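You operate a simulated robot arm through the tools that you are given. There is no shell and no other tool.

You run a simulated robot arm. Do the job below in one go: nothing can be reset, and whatever is moved stays where it is left.

JOB
Free the white raddle tab from the warp table's raddle.
Fine: draw the white beam peg up, raise the cap, stand the tab on the warp table, lower the cap on the other. Set down upright: what you pick out.

It is judged by the outcome, as a careful person would: the job done as asked, and still so three seconds after it is handed in. It fails if anything else is knocked over, pushed out of place, dropped, spilled or broken. A push-on lid holds only when it is set on centred and level and pressed home; a screw cap is set on level and turned clockwise until tight.

ROBOT AND FRAMES
A 7-joint arm with a fingered hand, fixed in place. Base frame: the origin is on the floor under the middle of its stand, x ahead of it, y to its left, z up; the work surface is at about z = 760. Lengths are in mm, angles in degrees, forces in N, time in s.
With the tool pointing down near the work surface it reaches from about 300 to 700 mm from the base axis. Its first joint turns from -166.0 to 166.0 degrees. Payload 4 kg.
The tool frame sits at the grasp point between the pads (the TCP): z along the fingers, y along the line on which they close. The tips reach 26 mm beyond it. The gripper opens to 156 mm; its body begins 73 mm behind the TCP. The gripper is a hand of 4 fingers: y runs from the thumb to the fingers, the wrist lies at [0, 0, -239] in the tool frame, and closing takes about 1.5 s.
Orientation is that of the tool frame in the base frame, as a unit quaternion [w, x, y, z]. With the fingers straight down and closing along the base's y, the tool's x points along the base's -x, its y along +y and its z along -z.

CONTROLS
- The arm moves only by the tool arm_command. Its argument "series" is a list that holds one entry, the list of rows, each a list of 6 numbers: the turn, a rotation vector about the tool's x, y, z in units of 120 degrees (1.0 is 120 degrees), then the shift along the tool's x, y, z in units of 100 mm (1.0 is 100 mm). In form: [[[rx, ry, rz, tx, ty, tz], ...]]. A call has 1 to 20 rows; each row is the pose to reach, as a shift and turn from the pose commanded when the call began, along the tool's axes at that moment. "claw" is the finger opening in mm, from 0 to 156, set as the call begins (left out, the last holds). A call with a number of a shift or a turn outside -1 to 1 is refused whole. A row lasts 0.2 s, in which the tool goes at most 50 mm and 8.6 degrees; a call with a longer step from one row to the next is refused whole, and so is a gripper value outside its range. A pose out of reach is approached as far as the arm can. The call stops where the force on the tool passes 50 N (or 10 N more than at its start, if that is more) or the arm is blocked; 0.2 s more then pass. The fingers move at their own pace (about 72 mm/s each) and stop on an object; they squeeze with about 27 N. The grip force told is the motor's: it shows also when the fingers shut on nothing. Time passes only in rows, and 0.2 s behind the last, so rows that repeat a pose let the fingers close. The reply holds the time, the measured pose of the TCP, the force on the tool along the base axes, the opening and the grip force, in the units named above and with some noise, with the torque about the TCP (base axes, N m) and any sound that the robot's microphone picked up, and new pictures: "show" is both (left out), scene, wrist or none.
- Cameras (640 x 400 px; columns grow to the right, rows downward): "scene" is fixed at [220.4, -502.2, 1496.8]; the picture's right is [0.70, -0.72, 0.00], its down [-0.63, -0.62, -0.46] and it looks along [0.33, 0.32, -0.89] (base axes); focal length 214 px, centre (320, 200). "wrist" rides on the gripper at [58, -58, -91] in the tool frame; the picture's right is [0.71, 0.71, 0.00], its down [-0.53, 0.53, -0.67] and it looks along [-0.47, 0.47, 0.74] (tool axes); focal length 265 px, centre (320, 200). There is no depth. A picture from a camera that has moved, and an enlarged one, comes with that camera's place and axes in the base frame and with its lens. The place of the scene camera against the robot may be out by one fixed shift of up to 18 mm in any direction.
- set_fingers(finger1, finger2, finger3, thumb_bend): sets how far each is bent, from 0 (flat) to 1 (curled in); at 0.3 the hand is open as for a grip, at 0.7 the pads meet at the TCP. One left out holds its place. A second passes; each finger stops where it meets its share of the squeeze, and holds until it gets a number again. A gripper value or a shape takes the hand back. It gives what a move gives, with no picture; readings hold the bend of each and the force on the fingers (four entries, about 0 where the hand has none), thumb and palm.
- grasp_type(shape): the hand has 4 fingers and takes this shape, open, in about a second: jaw (thumb against the fingers, like two jaws); tri (thumb and two fingers); tip (a fingertip pinch); poke (one finger out to press); point (the index stretched); flat (the hand flat); cup (the hand cupped); fist (a fist). The gripper value then closes the fingers along that shape, each until it touches; the sizes above hold for jaw. It gives what a move gives, with no picture.
- inspect(camera, box): a new picture of the part [left, top, right, bottom] of that camera's present view, enlarged. It takes no simulated time.
- close_job(): hands the job in; it is judged then, once.

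Places have to be worked out from the pictures, the camera data and where the tool is seen. Open the gripper and draw the arm clear of the work before you hand the job in, unless the task says otherwise.

The tools are called after "Request:" as a command line: name --argument value ..., lists and objects as JSON in quotes. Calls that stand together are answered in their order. arm_command: Moves the arm, as the interface text tells. Its arguments: {"type":"object","properties":{"series":{"type":"array","items":{"type":"array","items":{"type":"array","items":{"type":"number"}}}},"claw":{"type":"number"},"show":{"type":"string","enum":["both","scene","wrist","none"]}},"required":["series"]} The other tools are called the same way: grasp_type (shape) gives the hand a shape; set_fingers (finger1, finger2, finger3, thumb_bend) moves the fingers one by one; inspect (camera, box) takes an enlarged picture of a part of a camera's view; close_job () hands the job in.

At the start:

```text
time: 0.0
ee_pos: [452.1, 147.0, 1090.3]
tool_rot: [0.0, 0.001, 1.0, 0.0]
ft_force: [0.2, 0.4, 0.3]
wrist_torque: [0.02, 0.0, -0.02]
grip_width: 156.0
grasp_force: 0.0
shape: jaw
bend: [0.3, 0.3, 0.3, 0.3]
finger forces: [0.0, 0.1, 0.0, 0.0, 0.0, 0.1]
```

scene: 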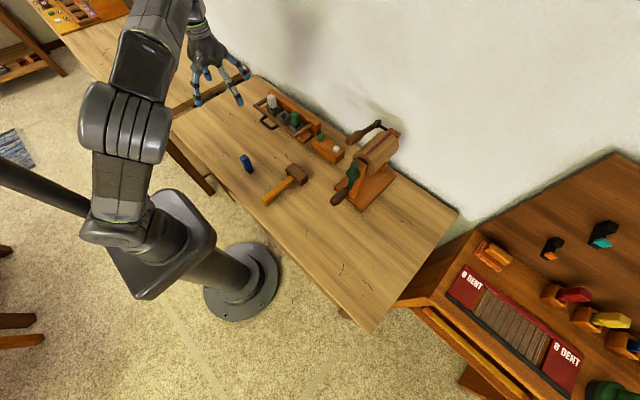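
wrist: 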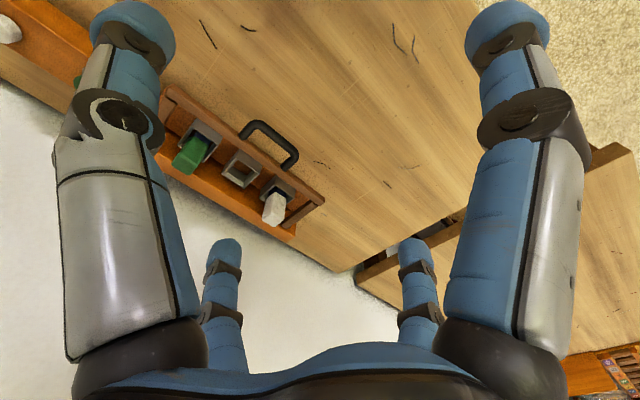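

I'll take enlarged views of the scene to identify the raddle, cap, pegs and tabs.

Request:
inspect --camera "scene" --box '[230, 70, 430, 220]'

Request:
inspect --camera "scene" --box '[245, 85, 345, 165]'

Request:
inspect --camera "wrist" --box '[130, 60, 350, 250]'

Request:
inspect --camera "scene" --box '[400, 200, 640, 400]'

```text
2.67 times, centred on (330, 145) of scene
camera zoom: at [220.4, -502.2, 1496.8], right [0.7, -0.72, 0.0], down [-0.63, -0.62, -0.46], along [0.33, 0.32, -0.89], focal length 572 px, centre (293, 347)
```

zoom: 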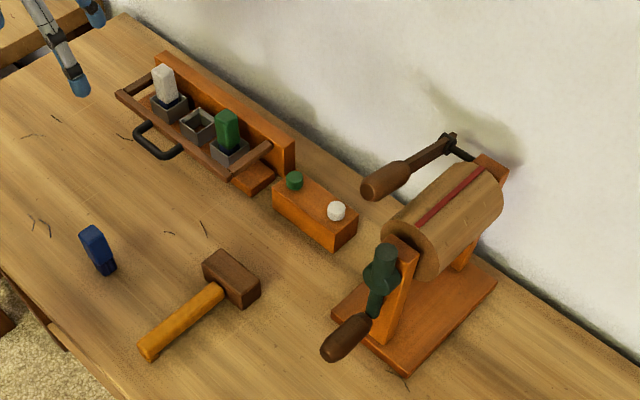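

```text
5.00 times, centred on (295, 125) of scene
camera zoom: at [220.4, -502.2, 1496.8], right [0.7, -0.72, 0.0], down [-0.63, -0.62, -0.46], along [0.33, 0.32, -0.89], focal length 1072 px, centre (445, 575)
```

zoom: 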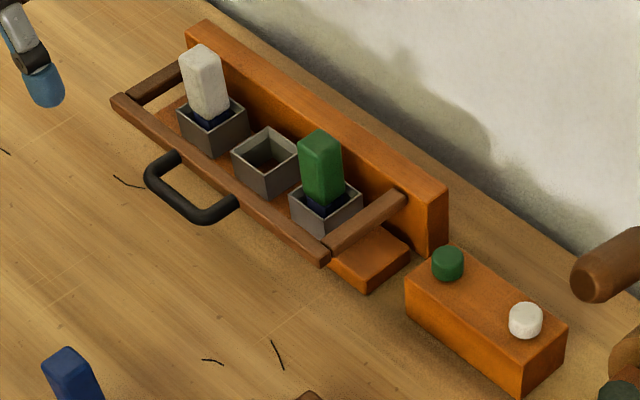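

```text
2.11 times, centred on (240, 155) of wrist
camera zoom: at [393.8, 88.5, 1182.4], right [-0.71, 0.71, 0.0], down [0.53, 0.52, 0.67], along [0.47, 0.47, -0.74], focal length 559 px, centre (488, 295)
```

zoom: 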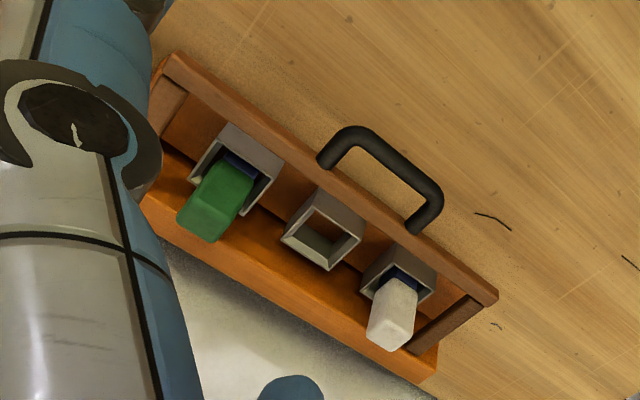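

```text
2.00 times, centred on (520, 300) of scene
camera zoom: at [220.4, -502.2, 1496.8], right [0.7, -0.72, 0.0], down [-0.63, -0.62, -0.46], along [0.33, 0.32, -0.89], focal length 429 px, centre (-80, 0)
```

zoom: 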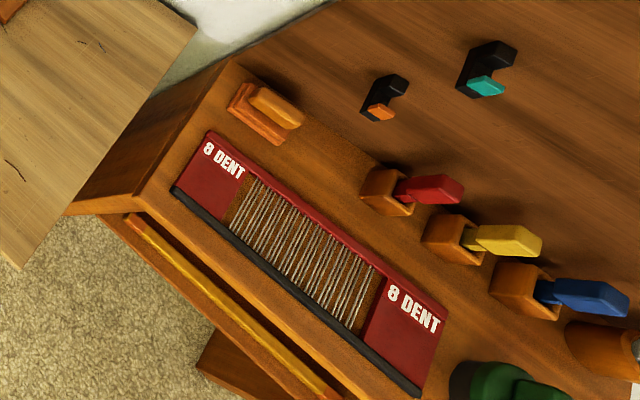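

The raddle (three sockets: white, empty, green) lies around x≈630–720, y≈30–330, with the hinged cap and black handle in front; the peg block is at about x≈685, y≈-55…-140. I'll move the hand closer for a better wrist view.

Request:
arm_command --series '[[[0, 0, 0, -0.25, -0.22, 0.25], [0, 0, 0, -0.5, -0.44, 0.5], [0, 0, 0, -0.75, -0.66, 0.75], [0, 0, 0, -1.0, -0.87, 1.0], [0, 0, 0, -1.0, -0.87, 1.0]]]' --show "both"

```text
time: 1.2
ee_pos: [551.4, 62.1, 993.1]
tool_rot: [0.001, 0.001, 1.0, 0.0]
ft_force: [-0.1, -1.0, 0.7]
wrist_torque: [0.02, 0.01, -0.01]
grip_width: 155.8
grasp_force: 0.1
shape: jaw
bend: [0.3, 0.3, 0.3, 0.3]
finger forces: [0.1, 0.1, 0.0, 0.0, 0.0, 0.1]
camera wrist: at [493.5, 3.1, 1084.0], right [-0.71, 0.71, 0.0], down [0.53, 0.53, 0.67], along [0.47, 0.47, -0.74], focal length 265 px, centre (320, 200)
```

scene: 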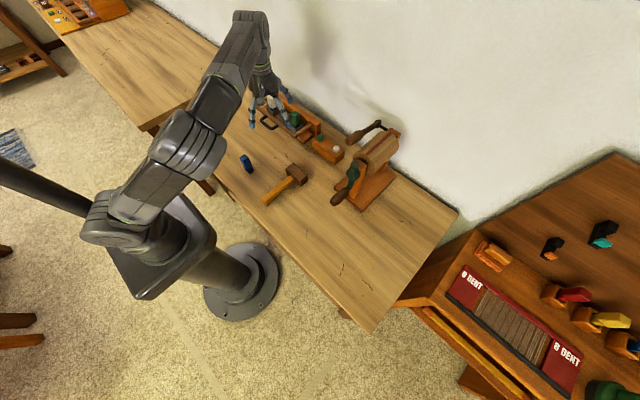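
wrist: 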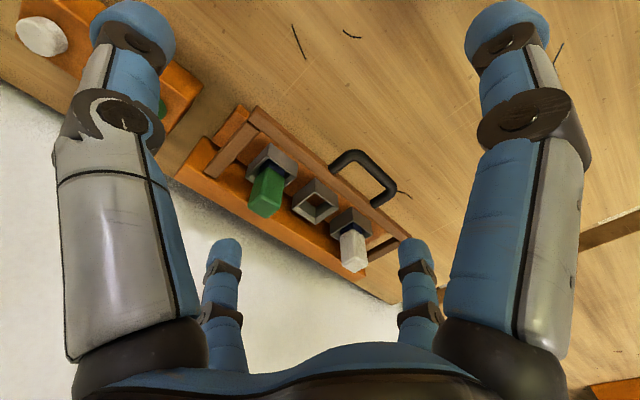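

The arm reached the pose. I'll enlarge the raddle and the peg block in the wrist view to triangulate them.

Request:
inspect --camera "wrist" --box '[170, 90, 420, 290]'

Request:
inspect --camera "wrist" --box '[0, 0, 210, 140]'

Request:
inspect --camera "scene" --box '[240, 60, 360, 160]'

```text
2.00 times, centred on (295, 190) of wrist
camera zoom: at [493.5, 3.1, 1084.0], right [-0.71, 0.71, 0.0], down [0.53, 0.53, 0.67], along [0.47, 0.47, -0.74], focal length 531 px, centre (370, 220)
```

zoom: 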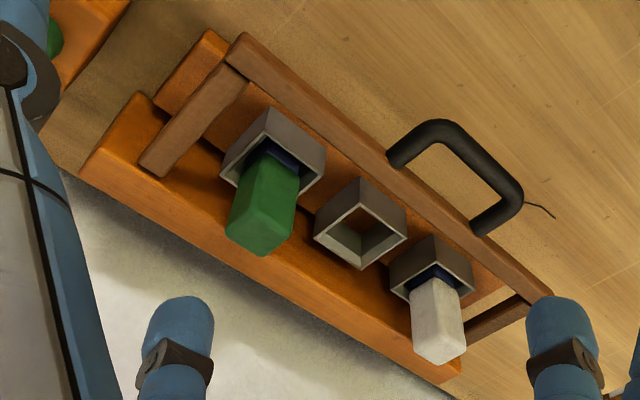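

```text
2.86 times, centred on (105, 70) of wrist
camera zoom: at [493.5, 3.1, 1084.0], right [-0.71, 0.71, 0.0], down [0.53, 0.53, 0.67], along [0.47, 0.47, -0.74], focal length 758 px, centre (934, 571)
```

zoom: 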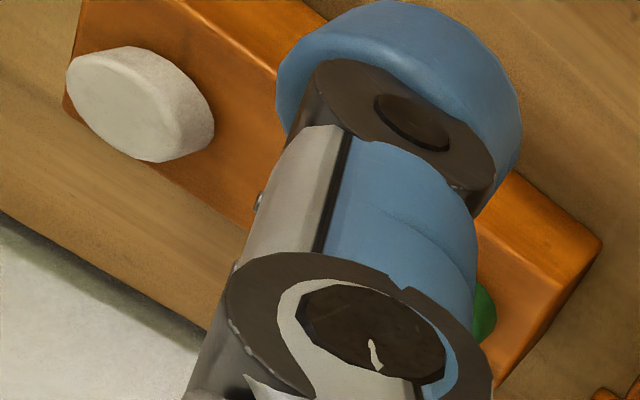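

```text
4.00 times, centred on (300, 110) of scene
camera zoom: at [220.4, -502.2, 1496.8], right [0.7, -0.72, 0.0], down [-0.63, -0.62, -0.46], along [0.33, 0.32, -0.89], focal length 858 px, centre (400, 560)
```

zoom: 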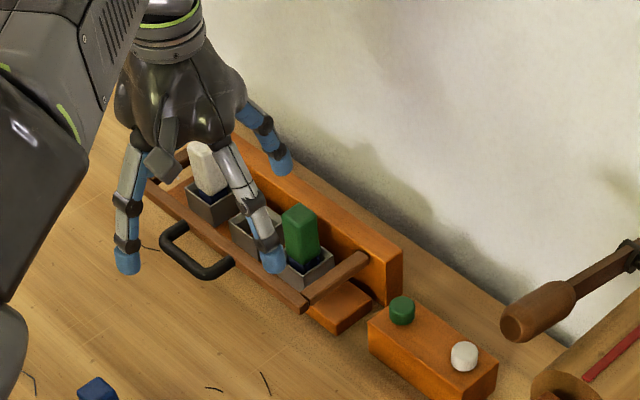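

The raddle cap's front bar is at about x≈618, z≈822 (y 35–324), its handle at x≈582, y≈141–222, the hinge near x≈717; the white peg's top is near (689,-130,830) and the white tab's top near (689,270,858). I'll check how the hand looks in the "tip" shape, as space around the tab and peg is tight.

Request:
grasp_type --shape "tip"

Request:
inspect --camera "wrist" --box '[0, 0, 640, 400]'

Request:
inspect --camera "scene" --box '[230, 50, 330, 130]'

```text
time: 2.1
ee_pos: [551.9, 62.0, 993.0]
tool_rot: [0.0, 0.0, 1.0, 0.001]
ft_force: [0.2, -0.4, -0.2]
wrist_torque: [0.0, -0.03, -0.03]
grip_width: 155.8
grasp_force: 0.0
shape: tip
bend: [0.12, 0.3, 0.12, 0.3]
finger forces: [0.0, 0.0, 0.0, 0.0, 0.1, 0.0]
```

```text
1.00 times, centred on (320, 200) of wrist (not enlarged: the box is as wide or as high as the picture)
camera zoom: at [493.1, 3.3, 1084.3], right [-0.71, 0.71, 0.0], down [0.53, 0.53, 0.67], along [0.47, 0.47, -0.74], focal length 265 px, centre (320, 200)
```

zoom: 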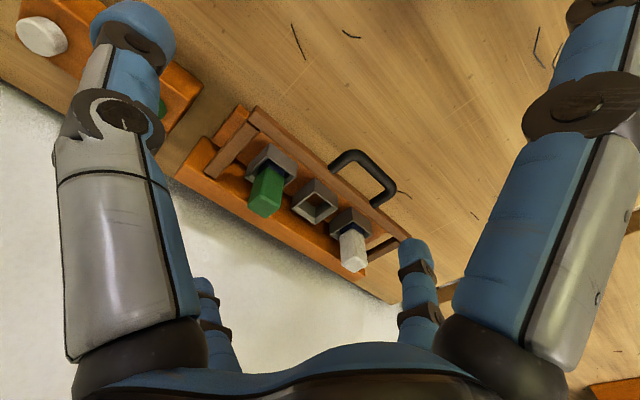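

```text
5.00 times, centred on (280, 90) of scene
camera zoom: at [220.4, -502.2, 1496.8], right [0.7, -0.72, 0.0], down [-0.63, -0.62, -0.46], along [0.33, 0.32, -0.89], focal length 1072 px, centre (520, 750)
```

zoom: 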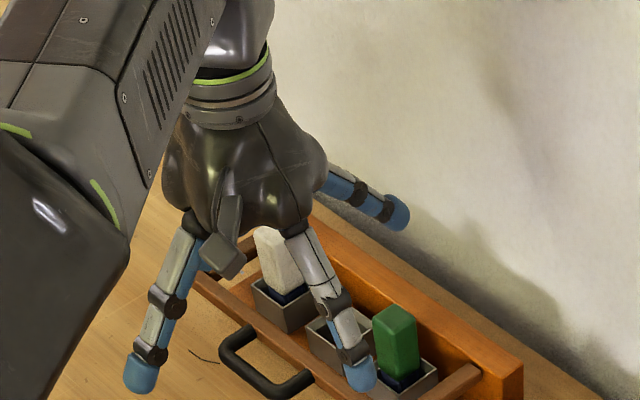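

In "tip" only the thumb and finger 2 (along tool ±y) pinch; the other two splay along ±x. Before going to the peg I want to see how close the beam cranks are, so I'll move up and over toward y≈-130 to look.

Request:
arm_command --series '[[[0, 0, 0, -0.08, -0.33, -0.27], [0, 0, 0, -0.16, -0.66, -0.54], [0, 0, 0, -0.24, -0.99, -0.8], [0, 0, 0, -0.24, -0.99, -0.8]]]' --show "none"

Request:
arm_command --series '[[[0, 0, 0, -0.12, -0.35, 0.0], [0, 0, 0, -0.24, -0.7, 0.0], [0, 0, 0, -0.24, -0.7, 0.0]]]' --show "both"

```text
time: 3.1
ee_pos: [576.4, -39.2, 1072.0]
tool_rot: [0.001, 0.001, 1.0, -0.001]
ft_force: [-0.2, -1.0, -0.3]
wrist_torque: [-0.03, -0.03, -0.02]
grip_width: 155.9
grasp_force: 0.0
shape: tip
bend: [0.12, 0.3, 0.12, 0.3]
finger forces: [0.0, 0.0, 0.1, 0.0, 0.0, 0.0]
```

```text
time: 3.9
ee_pos: [600.2, -108.0, 1069.9]
tool_rot: [0.0, 0.0, 1.0, 0.0]
ft_force: [0.8, -0.1, 0.1]
wrist_torque: [-0.01, 0.02, -0.01]
grip_width: 155.9
grasp_force: 0.1
shape: tip
bend: [0.12, 0.3, 0.12, 0.3]
finger forces: [0.0, 0.0, 0.0, 0.0, 0.1, 0.0]
camera wrist: at [542.3, -166.5, 1161.1], right [-0.71, 0.71, 0.0], down [0.53, 0.53, 0.67], along [0.47, 0.47, -0.74], focal length 265 px, centre (320, 200)
```

scene: 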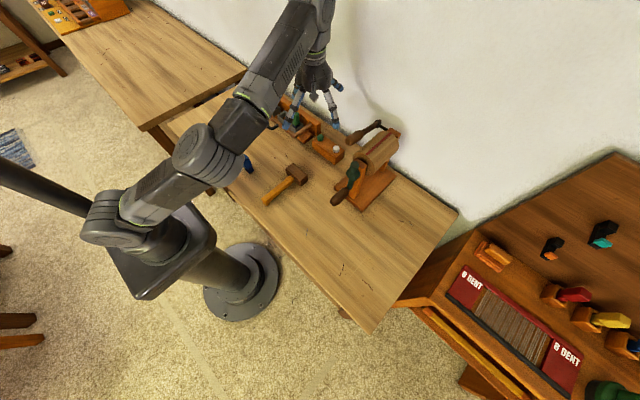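
wrist: 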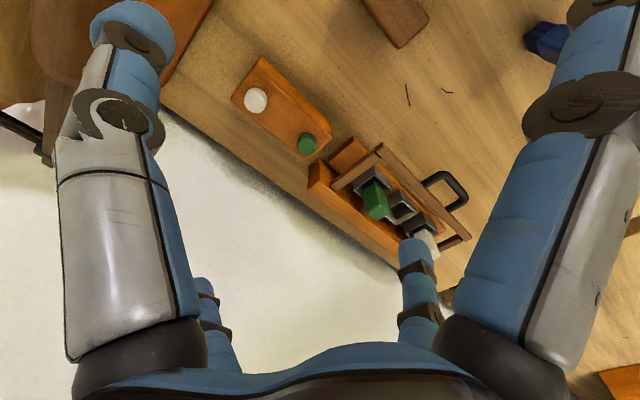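

The white peg is seen at wrist pixel ≈(255,100); the crank is partly hidden by the thumb. I'll shift another 70 mm to −y, staying high, to see the crank handle's place.

Request:
arm_command --series '[[[0, 0, 0, 0.1, -0.35, -0.1], [0, 0, 0, 0.2, -0.75, -0.2], [0, 0, 0, 0.2, -0.75, -0.2]]]' --show "wrist"

Request:
inspect --camera "wrist" --box '[80, 0, 440, 230]'

```text
time: 4.7
ee_pos: [579.7, -183.3, 1092.4]
tool_rot: [0.0, 0.001, 1.0, 0.0]
ft_force: [0.5, 0.2, -0.4]
wrist_torque: [-0.01, 0.0, 0.01]
grip_width: 155.9
grasp_force: 0.1
shape: tip
bend: [0.12, 0.3, 0.12, 0.3]
finger forces: [0.0, 0.0, 0.0, 0.0, 0.1, 0.0]
camera wrist: at [522.5, -242.8, 1183.2], right [-0.71, 0.71, 0.0], down [0.53, 0.52, 0.67], along [0.47, 0.47, -0.74], focal length 265 px, centre (320, 200)
```

wrist: 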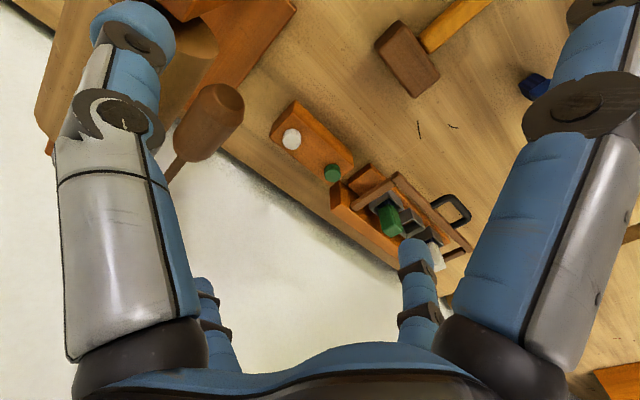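

```text
1.74 times, centred on (260, 115) of wrist
camera zoom: at [522.5, -242.8, 1183.2], right [-0.71, 0.71, 0.0], down [0.53, 0.52, 0.67], along [0.47, 0.47, -0.74], focal length 462 px, centre (424, 348)
```

zoom: 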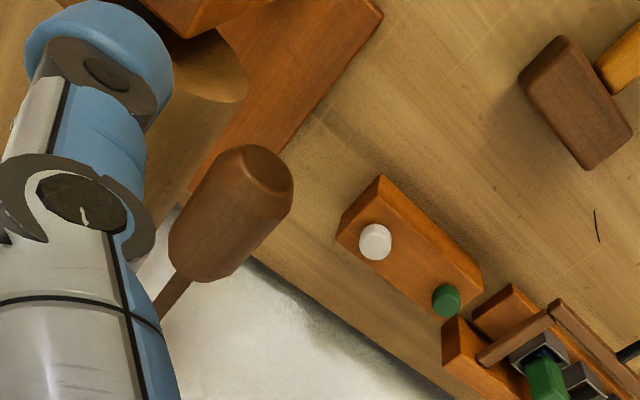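

The nearer crank handle sits at about (616–664, −237, z≈1009), clear of the peg at y≈−131. I'll go over the peg while high, then descend part of the way with the pinch narrowed.

Request:
arm_command --series '[[[0, 0, 0, 0, 0.3, 0], [0, 0, 0, -0.3, 0.52, 0], [0, 0, 0, -0.65, 0.52, 0], [0, 0, 0, -1.0, 0.52, 0.1], [0, 0, 0, -1.0, 0.52, 0.5], [0, 0, 0, -1.0, 0.52, 0.9], [0, 0, 0, -1.0, 0.52, 0.9]]]' --claw 70 --show "both"

```text
time: 6.3
ee_pos: [660.7, -125.8, 1012.3]
tool_rot: [0.001, 0.0, 1.0, 0.0]
ft_force: [-0.2, -0.3, -0.3]
wrist_torque: [-0.01, -0.01, 0.0]
grip_width: 70.0
grasp_force: 0.1
shape: tip
bend: [0.12, 0.39, 0.12, 0.7]
finger forces: [0.0, 0.0, 0.1, 0.0, 0.0, 0.0]
out of reach, approached as far as the arm can: row 3, 4, 5, 6, 7
camera wrist: at [602.2, -184.2, 1103.0], right [-0.71, 0.71, 0.0], down [0.53, 0.53, 0.67], along [0.47, 0.47, -0.74], focal length 265 px, centre (320, 200)
```

scene: 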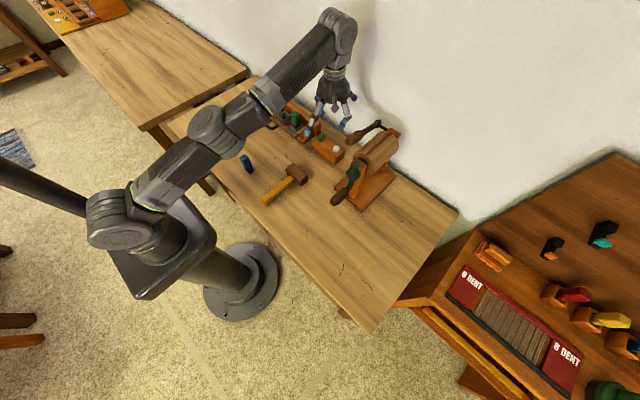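
wrist: 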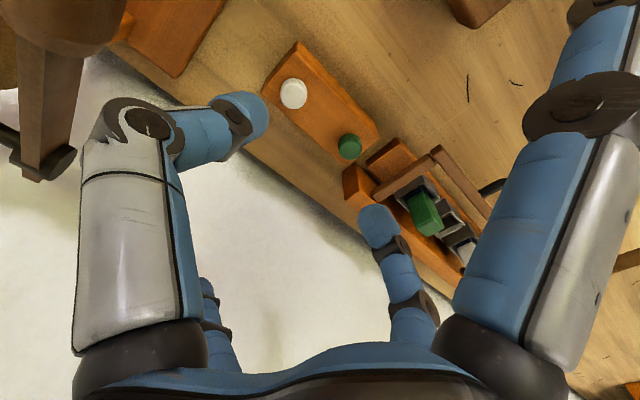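

Tool-vertical is out of reach here, so I'll tilt the tool about 20° outward (about its y axis) and lower somewhat. I also set the pinch fingers symmetric first, with the idle fingers splayed.

Request:
set_fingers --finger1 0.12 --finger2 0.5 --finger3 0.12 --thumb_bend 0.5

Request:
arm_command --series '[[[0, -0.0556, 0, 0.1, 0, 0.15], [0, -0.1111, 0, 0.1, 0, 0.3], [0, -0.1667, 0, 0.1, 0, 0.45], [0, -0.1667, 0, 0.1, 0, 0.62], [0, -0.1667, 0, 0.1, 0, 0.62]]]' --show "both"

```text
time: 7.3
ee_pos: [660.2, -126.0, 1011.9]
tool_rot: [0.001, 0.002, 1.0, 0.0]
ft_force: [0.2, 0.0, 0.0]
wrist_torque: [0.01, 0.02, 0.01]
grip_width: 103.7
grasp_force: 0.1
shape: fingers
bend: [0.12, 0.5, 0.12, 0.5]
finger forces: [0.0, 0.0, 0.0, 0.1, 0.0, 0.1]
```

```text
time: 8.5
ee_pos: [649.3, -125.6, 950.2]
tool_rot: [0.175, 0.002, 0.985, 0.0]
ft_force: [-0.6, 0.4, 0.6]
wrist_torque: [-0.01, -0.02, 0.02]
grip_width: 103.7
grasp_force: 0.0
shape: fingers
bend: [0.12, 0.5, 0.12, 0.5]
finger forces: [0.1, 0.0, 0.0, 0.0, 0.1, 0.1]
out of reach, approached as far as the arm can: row 1
camera wrist: at [564.4, -183.3, 1016.3], right [-0.66, 0.71, -0.24], down [0.27, 0.53, 0.81], along [0.7, 0.47, -0.54], focal length 265 px, centre (320, 200)
```

scene: 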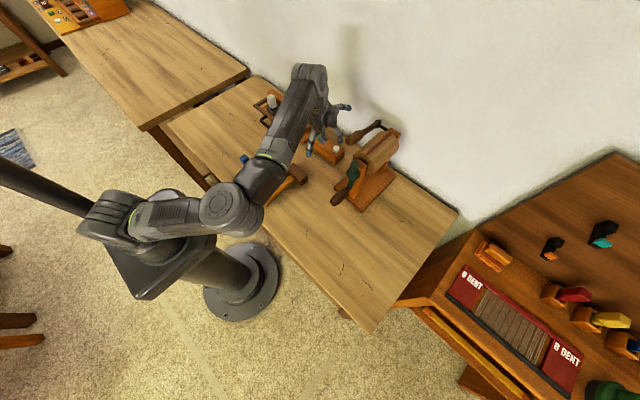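
wrist: 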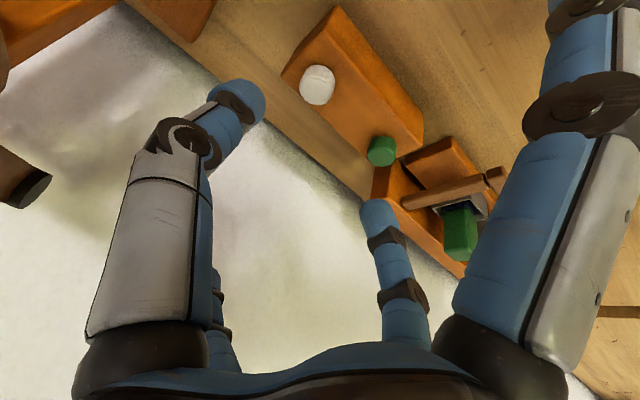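

Tilted pose reached (commands clip to the actual pose). Now enlarge the peg block from this oblique view to fix the peg and block-top height.

Request:
inspect --camera "wrist" --box '[260, 0, 440, 180]'

Request:
inspect --camera "scene" --box '[290, 90, 390, 170]'

```text
2.22 times, centred on (350, 90) of wrist
camera zoom: at [564.4, -183.3, 1016.3], right [-0.66, 0.71, -0.24], down [0.27, 0.53, 0.81], along [0.7, 0.47, -0.54], focal length 590 px, centre (253, 444)
```

zoom: 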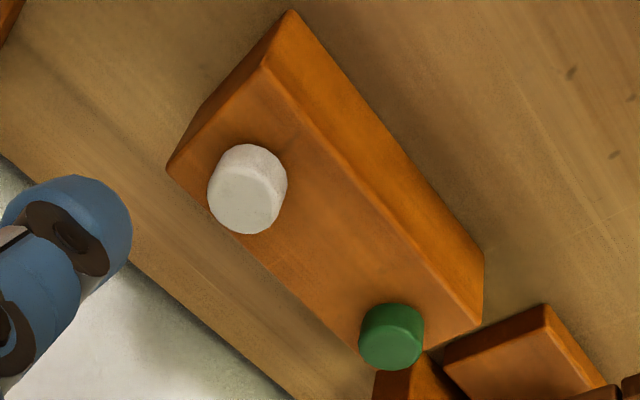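

```text
5.00 times, centred on (340, 130) of scene
camera zoom: at [220.4, -502.2, 1496.8], right [0.7, -0.72, 0.0], down [-0.63, -0.62, -0.46], along [0.33, 0.32, -0.89], focal length 1072 px, centre (220, 550)
```

zoom: 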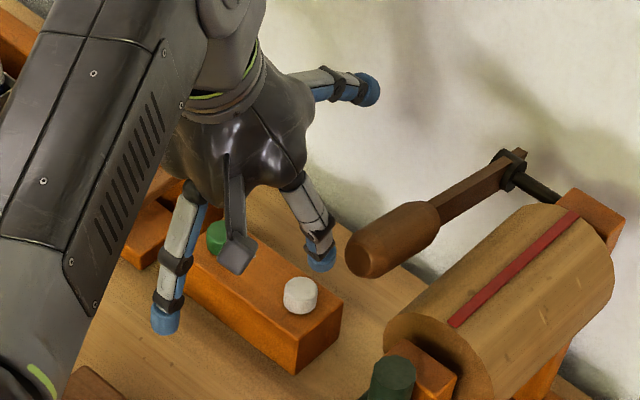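

The peg top is at about (691,−130,831) on a block whose top is z≈808. I'll move to a stage point 40 mm above the grasp, (685,−130,880), and look.

Request:
arm_command --series '[[[0, 0, 0, -0.05, -0.02, 0.35], [0, 0, 0, -0.095, -0.044, 0.6], [0, 0, 0, -0.095, -0.044, 0.78], [0, 0, 0, -0.095, -0.044, 0.78]]]' --show "both"

Request:
inspect --camera "wrist" --box '[200, 60, 440, 240]'

Request:
inspect --camera "scene" --box '[290, 90, 390, 170]'

```text
time: 9.5
ee_pos: [686.6, -130.7, 879.6]
tool_rot: [0.174, 0.0, 0.985, 0.0]
ft_force: [-0.1, 0.3, -0.4]
wrist_torque: [0.01, -0.03, -0.01]
grip_width: 103.7
grasp_force: 0.1
shape: fingers
bend: [0.12, 0.5, 0.12, 0.5]
finger forces: [0.1, 0.1, 0.0, 0.1, 0.0, 0.0]
camera wrist: at [601.5, -189.0, 945.8], right [-0.66, 0.71, -0.24], down [0.27, 0.53, 0.81], along [0.7, 0.47, -0.54], focal length 265 px, centre (320, 200)
```

scene: 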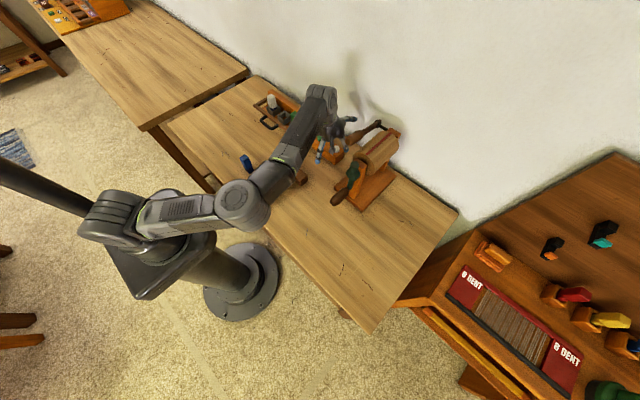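
wrist: 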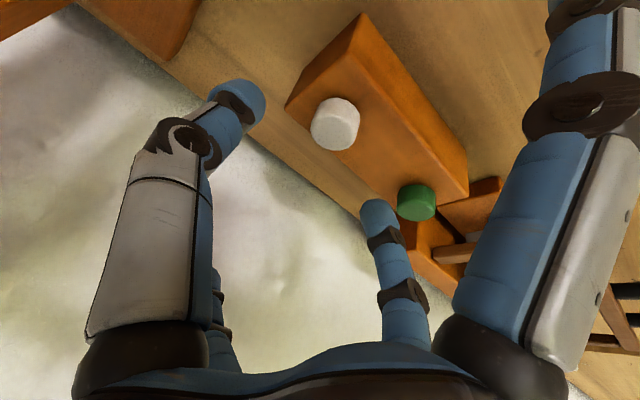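

```text
2.22 times, centred on (320, 150) of wrist
camera zoom: at [601.5, -189.0, 945.8], right [-0.66, 0.71, -0.24], down [0.27, 0.53, 0.81], along [0.7, 0.47, -0.54], focal length 590 px, centre (320, 311)
```

zoom: 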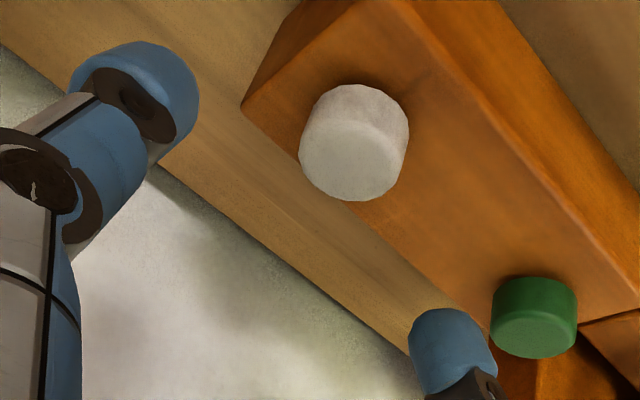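

```text
5.00 times, centred on (340, 130) of scene
camera zoom: at [220.4, -502.2, 1496.8], right [0.7, -0.72, 0.0], down [-0.63, -0.62, -0.46], along [0.33, 0.32, -0.89], focal length 1072 px, centre (220, 550)
```

zoom: 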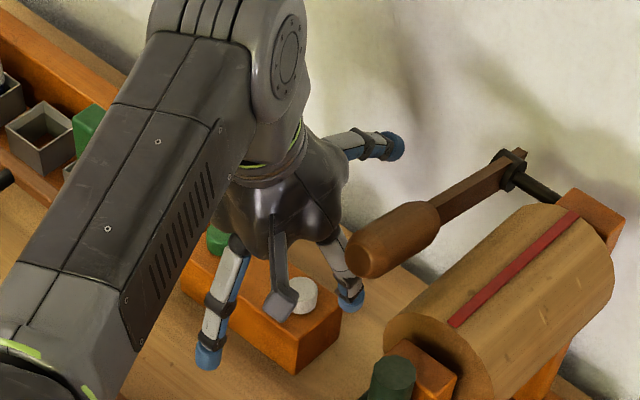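

Peg lies centred between thumb and finger 2 (peg ≈(693,−130), top ≈829). Descending to TCP (688,−130,841).

Request:
arm_command --series '[[[0, 0, 0, 0.04, 0.007, 0.12], [0, 0, 0, 0.08, 0.007, 0.25], [0, 0, 0, 0.12, 0.007, 0.365], [0, 0, 0, 0.12, 0.007, 0.365]]]' --show "both"

Request:
inspect --camera "wrist" --box '[180, 60, 440, 260]'

Request:
inspect --camera "scene" --box '[300, 100, 380, 164]'

```text
time: 10.5
ee_pos: [687.1, -126.9, 844.7]
tool_rot: [0.175, 0.001, 0.984, 0.001]
ft_force: [-6.2, -0.9, 21.5]
wrist_torque: [1.05, 0.06, 0.31]
grip_width: 103.7
grasp_force: 10.6
shape: fingers
bend: [0.12, 0.49, 0.12, 0.5]
finger forces: [0.0, 21.0, 0.0, 0.1, 0.0, 0.1]
camera wrist: at [601.4, -186.6, 909.3], right [-0.66, 0.71, -0.24], down [0.26, 0.52, 0.81], along [0.7, 0.47, -0.53], focal length 265 px, centre (320, 200)
```

scene: 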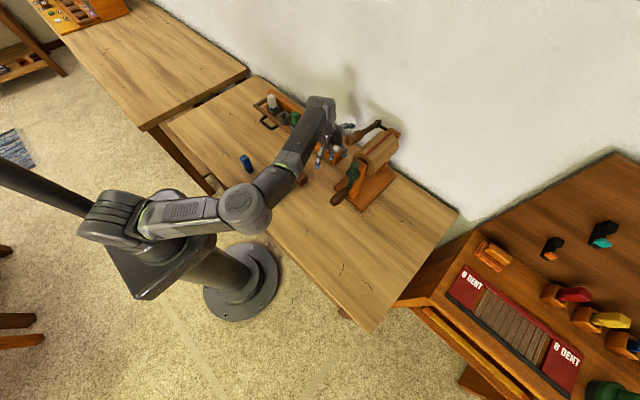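
wrist: 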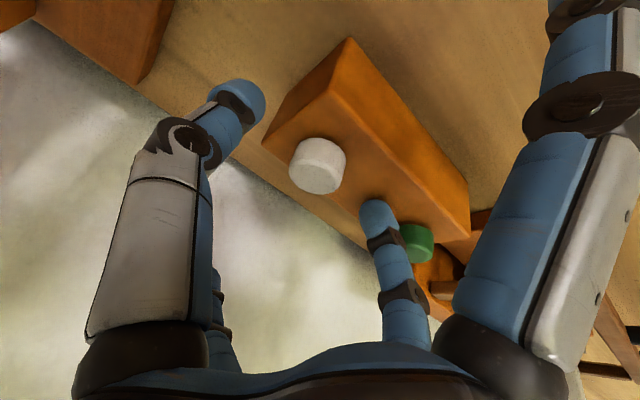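

```text
2.00 times, centred on (310, 160) of wrist
camera zoom: at [601.4, -186.6, 909.3], right [-0.66, 0.71, -0.24], down [0.26, 0.52, 0.81], along [0.7, 0.47, -0.53], focal length 531 px, centre (340, 280)
```

zoom: 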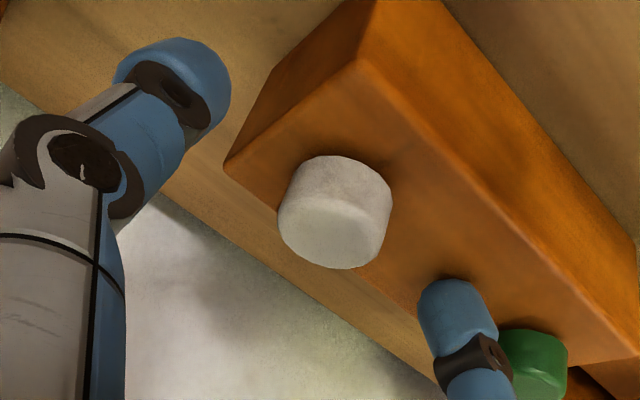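

```text
6.25 times, centred on (340, 132) of scene
camera zoom: at [220.4, -502.2, 1496.8], right [0.7, -0.72, 0.0], down [-0.63, -0.62, -0.46], along [0.33, 0.32, -0.89], focal length 1340 px, centre (195, 625)
```

zoom: 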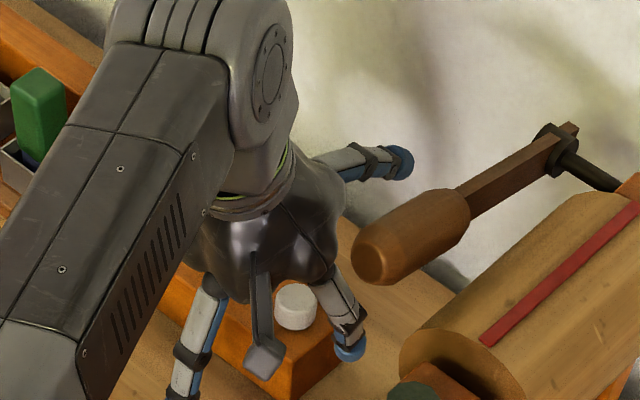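

Finger 2's tip touched the block top (21 N), so at this opening the tips reach further down. I'll lift 12 mm, shift y slightly to −132, and narrow the pinch before descending again.

Request:
arm_command --series '[[[0, 0, 0, -0.041, -0.02, -0.113], [0, 0, 0, -0.041, -0.02, -0.113]]]' --show "none"

Request:
set_fingers --finger2 0.58 --thumb_bend 0.58

Request:
inspect --camera "wrist" --box '[180, 60, 440, 260]'

```text
time: 11.1
ee_pos: [686.7, -130.0, 854.0]
tool_rot: [0.174, 0.001, 0.985, 0.0]
ft_force: [0.1, 0.3, 0.0]
wrist_torque: [-0.01, 0.0, 0.0]
grip_width: 103.8
grasp_force: 0.0
shape: fingers
bend: [0.12, 0.5, 0.12, 0.5]
finger forces: [0.0, 0.0, 0.1, 0.0, 0.0, 0.0]
```

```text
time: 12.1
ee_pos: [686.9, -130.1, 854.2]
tool_rot: [0.176, 0.001, 0.984, 0.0]
ft_force: [0.2, 0.3, 0.0]
wrist_torque: [-0.02, 0.02, 0.03]
grip_width: 98.9
grasp_force: 0.1
shape: fingers
bend: [0.12, 0.57, 0.12, 0.57]
finger forces: [0.0, 0.0, 0.0, 0.0, 0.1, 0.1]
```

```text
2.00 times, centred on (310, 160) of wrist
camera zoom: at [601.4, -188.6, 920.2], right [-0.66, 0.71, -0.24], down [0.27, 0.53, 0.81], along [0.7, 0.47, -0.54], focal length 531 px, centre (340, 280)
```

zoom: 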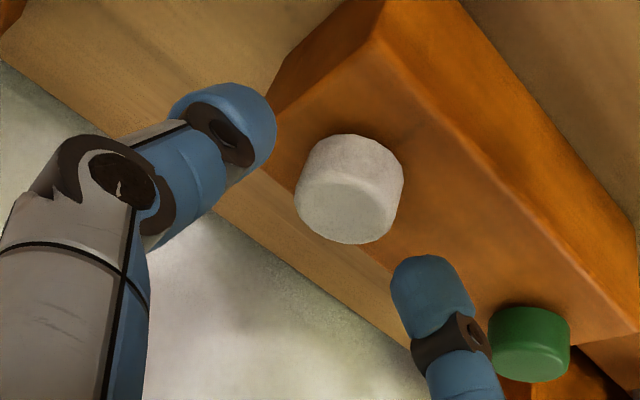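

Peg is centred between the two tips (peg ≈(693,−132)). I'll narrow a little more, then lower about 9 mm.

Request:
set_fingers --finger2 0.62 --thumb_bend 0.62

Request:
arm_command --series '[[[0, 0, 0, 0.015, -0.015, 0.04], [0, 0, 0, 0.031, -0.015, 0.085], [0, 0, 0, 0.031, -0.015, 0.085]]]' --show "wrist"

Request:
inspect --camera "wrist" --box '[180, 60, 440, 260]'

```text
time: 13.1
ee_pos: [685.9, -130.0, 854.9]
tool_rot: [0.174, 0.0, 0.985, 0.0]
ft_force: [0.1, 0.9, 1.2]
wrist_torque: [-0.05, 0.0, 0.03]
grip_width: 96.2
grasp_force: 0.0
shape: fingers
bend: [0.12, 0.62, 0.12, 0.62]
finger forces: [0.0, 0.1, 0.0, 0.1, 0.0, 0.1]
```

```text
time: 13.9
ee_pos: [686.6, -131.7, 846.3]
tool_rot: [0.174, 0.001, 0.985, 0.0]
ft_force: [-0.1, -1.0, 0.6]
wrist_torque: [0.0, 0.04, -0.01]
grip_width: 96.0
grasp_force: 0.0
shape: fingers
bend: [0.12, 0.62, 0.12, 0.62]
finger forces: [0.0, 0.0, 0.0, 0.0, 0.0, 0.1]
camera wrist: at [601.0, -191.0, 911.2], right [-0.66, 0.71, -0.24], down [0.27, 0.53, 0.81], along [0.7, 0.47, -0.54], focal length 265 px, centre (320, 200)
```

wrist: 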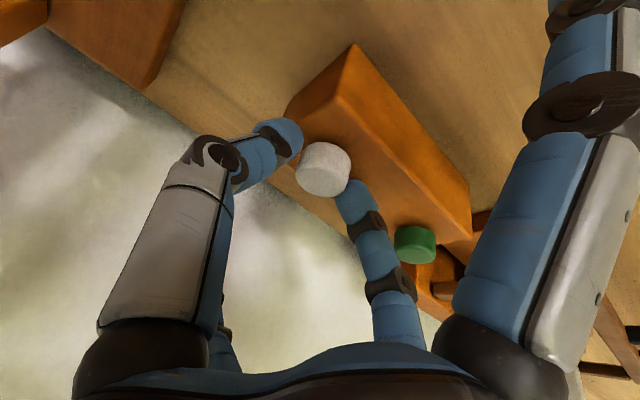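

```text
2.00 times, centred on (310, 160) of wrist
camera zoom: at [601.0, -191.0, 911.2], right [-0.66, 0.71, -0.24], down [0.27, 0.53, 0.81], along [0.7, 0.47, -0.54], focal length 531 px, centre (340, 280)
```

zoom: 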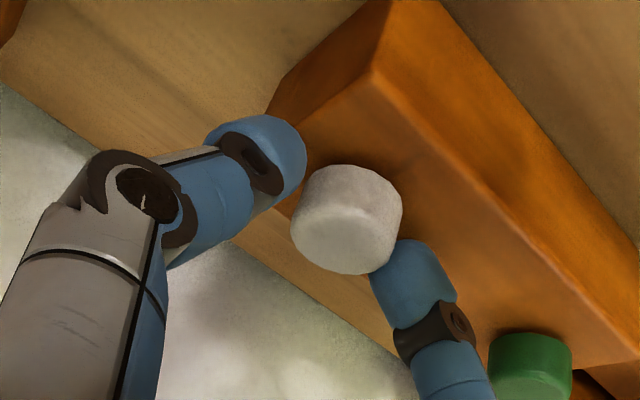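

The tips flank the peg without touching. I'll lower another 5 mm and close the pinch on the peg.

Request:
arm_command --series '[[[0, 0, 0, 0.017, 0, 0.047], [0, 0, 0, 0.017, 0, 0.047]]]' --show "none"

Request:
set_fingers --finger2 0.8 --thumb_bend 0.8

Request:
inspect --camera "wrist" --box '[180, 60, 440, 260]'

```text
time: 14.5
ee_pos: [687.0, -131.8, 841.9]
tool_rot: [0.176, 0.001, 0.984, 0.001]
ft_force: [-3.2, 2.4, 10.4]
wrist_torque: [0.31, 0.06, 0.09]
grip_width: 96.2
grasp_force: 5.7
shape: fingers
bend: [0.12, 0.62, 0.12, 0.62]
finger forces: [0.0, 10.4, 0.0, 0.0, 0.1, 0.1]
```

```text
time: 15.5
ee_pos: [685.3, -135.6, 840.0]
tool_rot: [0.175, 0.002, 0.985, -0.001]
ft_force: [1.2, -13.1, 5.6]
wrist_torque: [-0.14, -0.04, -0.08]
grip_width: 93.9
grasp_force: 16.5
shape: fingers
bend: [0.12, 0.59, 0.12, 0.66]
finger forces: [0.0, 11.8, 0.0, 0.1, 21.5, 0.1]
```

```text
2.00 times, centred on (310, 160) of wrist
camera zoom: at [600.8, -192.5, 906.4], right [-0.66, 0.71, -0.24], down [0.27, 0.53, 0.81], along [0.7, 0.47, -0.54], focal length 531 px, centre (340, 280)
```

zoom: 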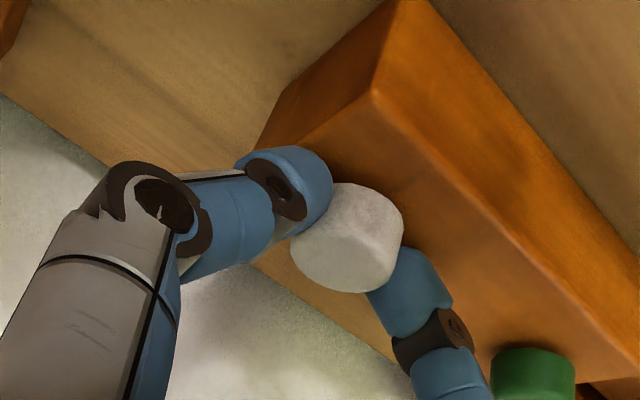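

Thumb (21 N) and finger 2 (12 N) are both on the peg. I'll draw it straight up slowly and watch whether it comes along.

Request:
arm_command --series '[[[0, 0, 0, -0.017, -0.03, -0.047], [0, 0, 0, -0.034, -0.03, -0.094], [0, 0, 0, -0.051, -0.03, -0.141], [0, 0, 0, -0.051, -0.03, -0.141]]]' --show "both"

Request:
inspect --camera "wrist" --box '[180, 60, 440, 260]'

Request:
inspect --camera "scene" --box '[300, 100, 380, 164]'

```text
time: 16.5
ee_pos: [686.7, -135.6, 855.5]
tool_rot: [0.174, 0.0, 0.985, 0.001]
ft_force: [4.3, -6.4, -7.1]
wrist_torque: [-0.06, -0.04, -0.03]
grip_width: 94.2
grasp_force: 11.5
shape: fingers
bend: [0.12, 0.6, 0.12, 0.66]
finger forces: [0.1, 8.7, 0.0, 0.0, 14.3, 0.0]
camera wrist: at [600.6, -193.7, 920.2], right [-0.66, 0.71, -0.24], down [0.27, 0.52, 0.81], along [0.7, 0.47, -0.54], focal length 265 px, centre (320, 200)
```

scene: 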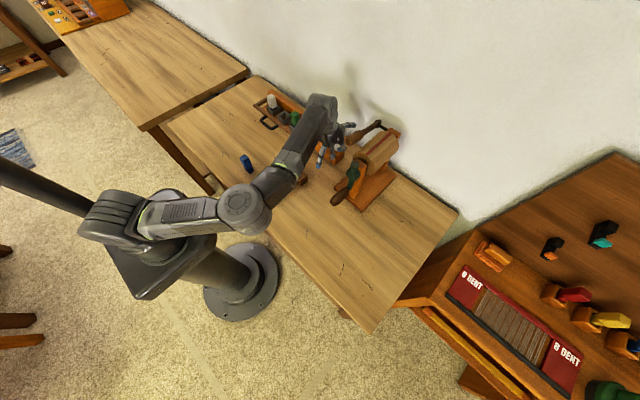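
wrist: 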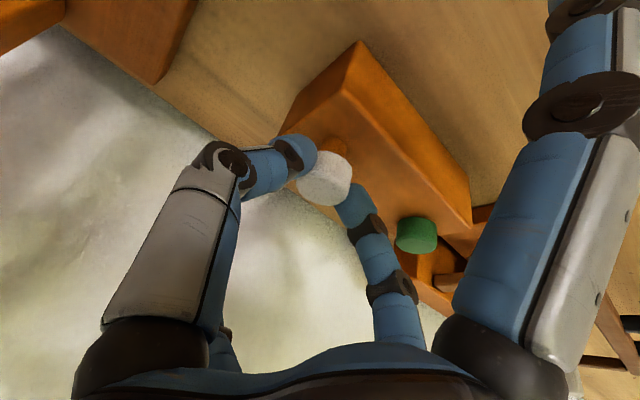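

```text
2.00 times, centred on (310, 160) of wrist
camera zoom: at [600.6, -193.7, 920.2], right [-0.66, 0.71, -0.24], down [0.27, 0.52, 0.81], along [0.7, 0.47, -0.54], focal length 531 px, centre (340, 280)
```

zoom: 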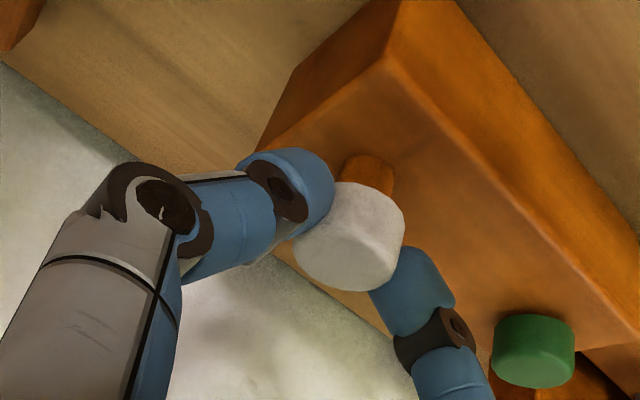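

```text
6.25 times, centred on (340, 132) of scene
camera zoom: at [220.4, -502.2, 1496.8], right [0.7, -0.72, 0.0], down [-0.63, -0.62, -0.46], along [0.33, 0.32, -0.89], focal length 1340 px, centre (195, 625)
```

zoom: 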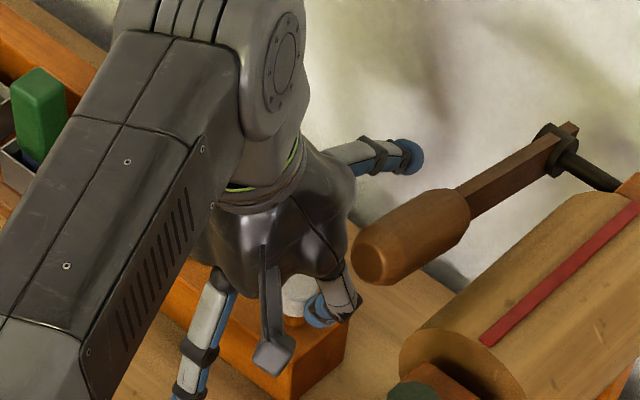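

The peg is following: a wooden stem now shows beneath the white knob, with about 7 N resistance. I'll keep drawing it straight up until it stops or clicks.

Request:
arm_command --series '[[[0, 0, 0, -0.017, 0, -0.047], [0, 0, 0, -0.034, 0, -0.094], [0, 0, 0, -0.051, 0, -0.141], [0, 0, 0, -0.051, 0, -0.141]]]' --show "wrist"

Request:
inspect --camera "wrist" --box '[180, 60, 440, 260]'

```text
time: 17.5
ee_pos: [685.3, -134.8, 869.3]
tool_rot: [0.173, 0.001, 0.985, 0.0]
ft_force: [5.3, -6.9, -12.7]
wrist_torque: [-0.08, 0.01, -0.08]
grip_width: 94.2
grasp_force: 10.4
shape: fingers
bend: [0.12, 0.6, 0.12, 0.66]
finger forces: [0.0, 7.4, 0.1, 0.0, 12.9, 0.0]
camera wrist: at [599.9, -194.1, 935.0], right [-0.66, 0.71, -0.24], down [0.27, 0.53, 0.81], along [0.7, 0.47, -0.54], focal length 265 px, centre (320, 200)
```

wrist: 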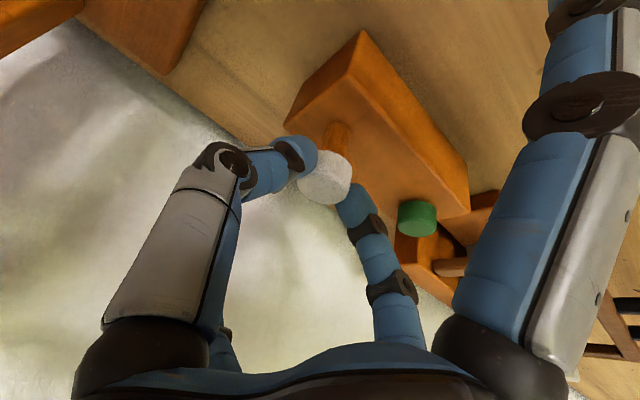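

```text
2.00 times, centred on (310, 160) of wrist
camera zoom: at [599.9, -194.1, 935.0], right [-0.66, 0.71, -0.24], down [0.27, 0.53, 0.81], along [0.7, 0.47, -0.54], focal length 531 px, centre (340, 280)
```

zoom: 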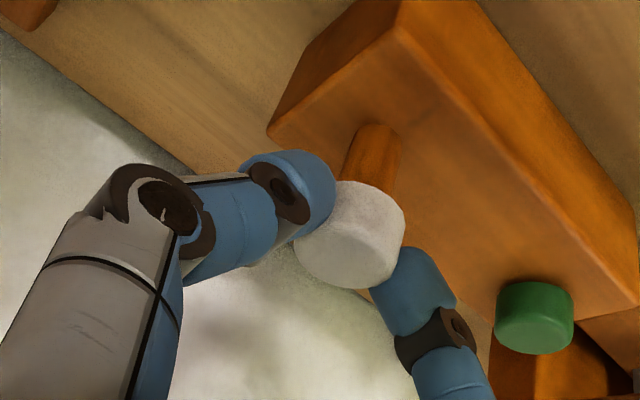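

Knob is 28 mm up and the pull has risen to ~13 N. I'll continue in smaller steps, watching for the end stop.

Request:
arm_command --series '[[[0, 0, 0, -0.01, 0, -0.028], [0, 0, 0, -0.02, 0, -0.056], [0, 0, 0, -0.03, 0, -0.085], [0, 0, 0, -0.03, 0, -0.085]]]' --show "wrist"

Request:
inspect --camera "wrist" --box '[180, 60, 440, 260]'

```text
time: 18.5
ee_pos: [685.8, -136.0, 879.8]
tool_rot: [0.175, 0.001, 0.985, 0.001]
ft_force: [-0.5, -4.9, -3.8]
wrist_torque: [-0.14, 0.05, -0.05]
grip_width: 93.2
grasp_force: 9.2
shape: fingers
bend: [0.12, 0.6, 0.12, 0.72]
finger forces: [0.0, 6.2, 0.1, 0.0, 12.9, 0.0]
camera wrist: at [600.1, -194.3, 944.9], right [-0.66, 0.71, -0.24], down [0.27, 0.53, 0.81], along [0.7, 0.47, -0.54], focal length 265 px, centre (320, 200)
```

wrist: 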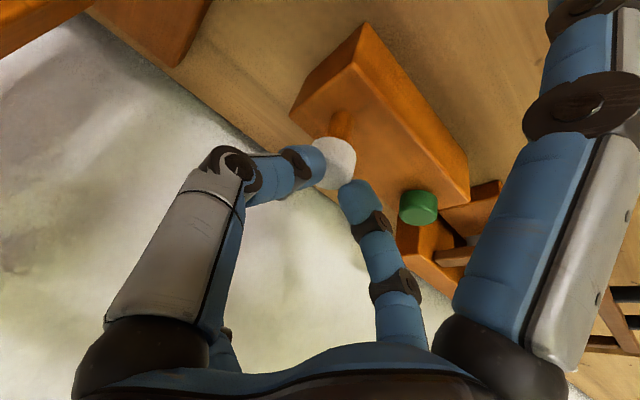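

```text
2.00 times, centred on (310, 160) of wrist
camera zoom: at [600.1, -194.3, 944.9], right [-0.66, 0.71, -0.24], down [0.27, 0.53, 0.81], along [0.7, 0.47, -0.54], focal length 531 px, centre (340, 280)
```

zoom: 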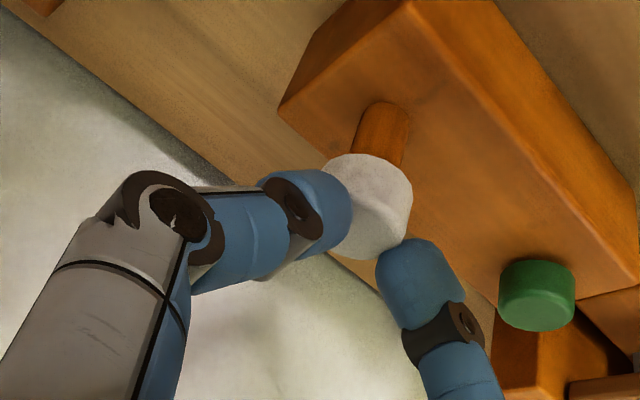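

The hand slid up the knob while the stem length stayed the same, so the peg appears to be at its upper stop (~28 mm). I'll open the pinch and see if it stays up.

Request:
set_fingers --finger2 0.5 --thumb_bend 0.5

Request:
inspect --camera "wrist" --box '[180, 60, 440, 260]'

Request:
inspect --camera "scene" --box '[300, 100, 380, 164]'

```text
time: 19.5
ee_pos: [686.2, -134.7, 879.3]
tool_rot: [0.174, 0.001, 0.985, 0.0]
ft_force: [0.0, -0.1, -0.2]
wrist_torque: [-0.04, 0.03, 0.0]
grip_width: 103.7
grasp_force: 0.1
shape: fingers
bend: [0.12, 0.5, 0.12, 0.5]
finger forces: [0.0, 0.0, 0.0, 0.0, 0.1, 0.0]
```

```text
2.00 times, centred on (310, 160) of wrist
camera zoom: at [600.0, -194.1, 944.6], right [-0.66, 0.71, -0.24], down [0.27, 0.53, 0.81], along [0.7, 0.47, -0.54], focal length 531 px, centre (340, 280)
```

zoom: 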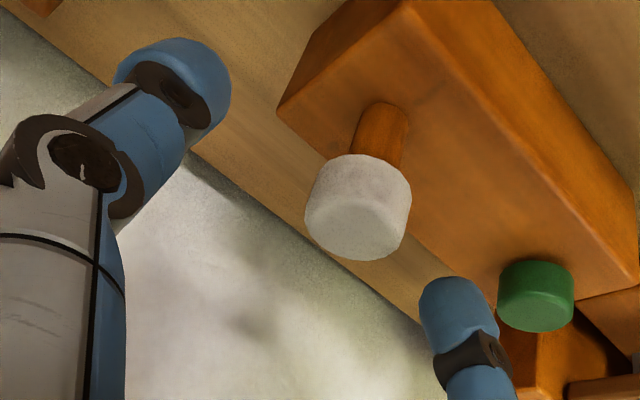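

```text
6.25 times, centred on (340, 132) of scene
camera zoom: at [220.4, -502.2, 1496.8], right [0.7, -0.72, 0.0], down [-0.63, -0.62, -0.46], along [0.33, 0.32, -0.89], focal length 1340 px, centre (195, 625)
```

zoom: 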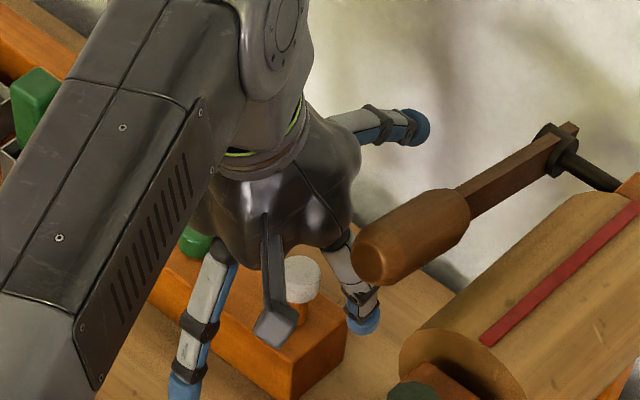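

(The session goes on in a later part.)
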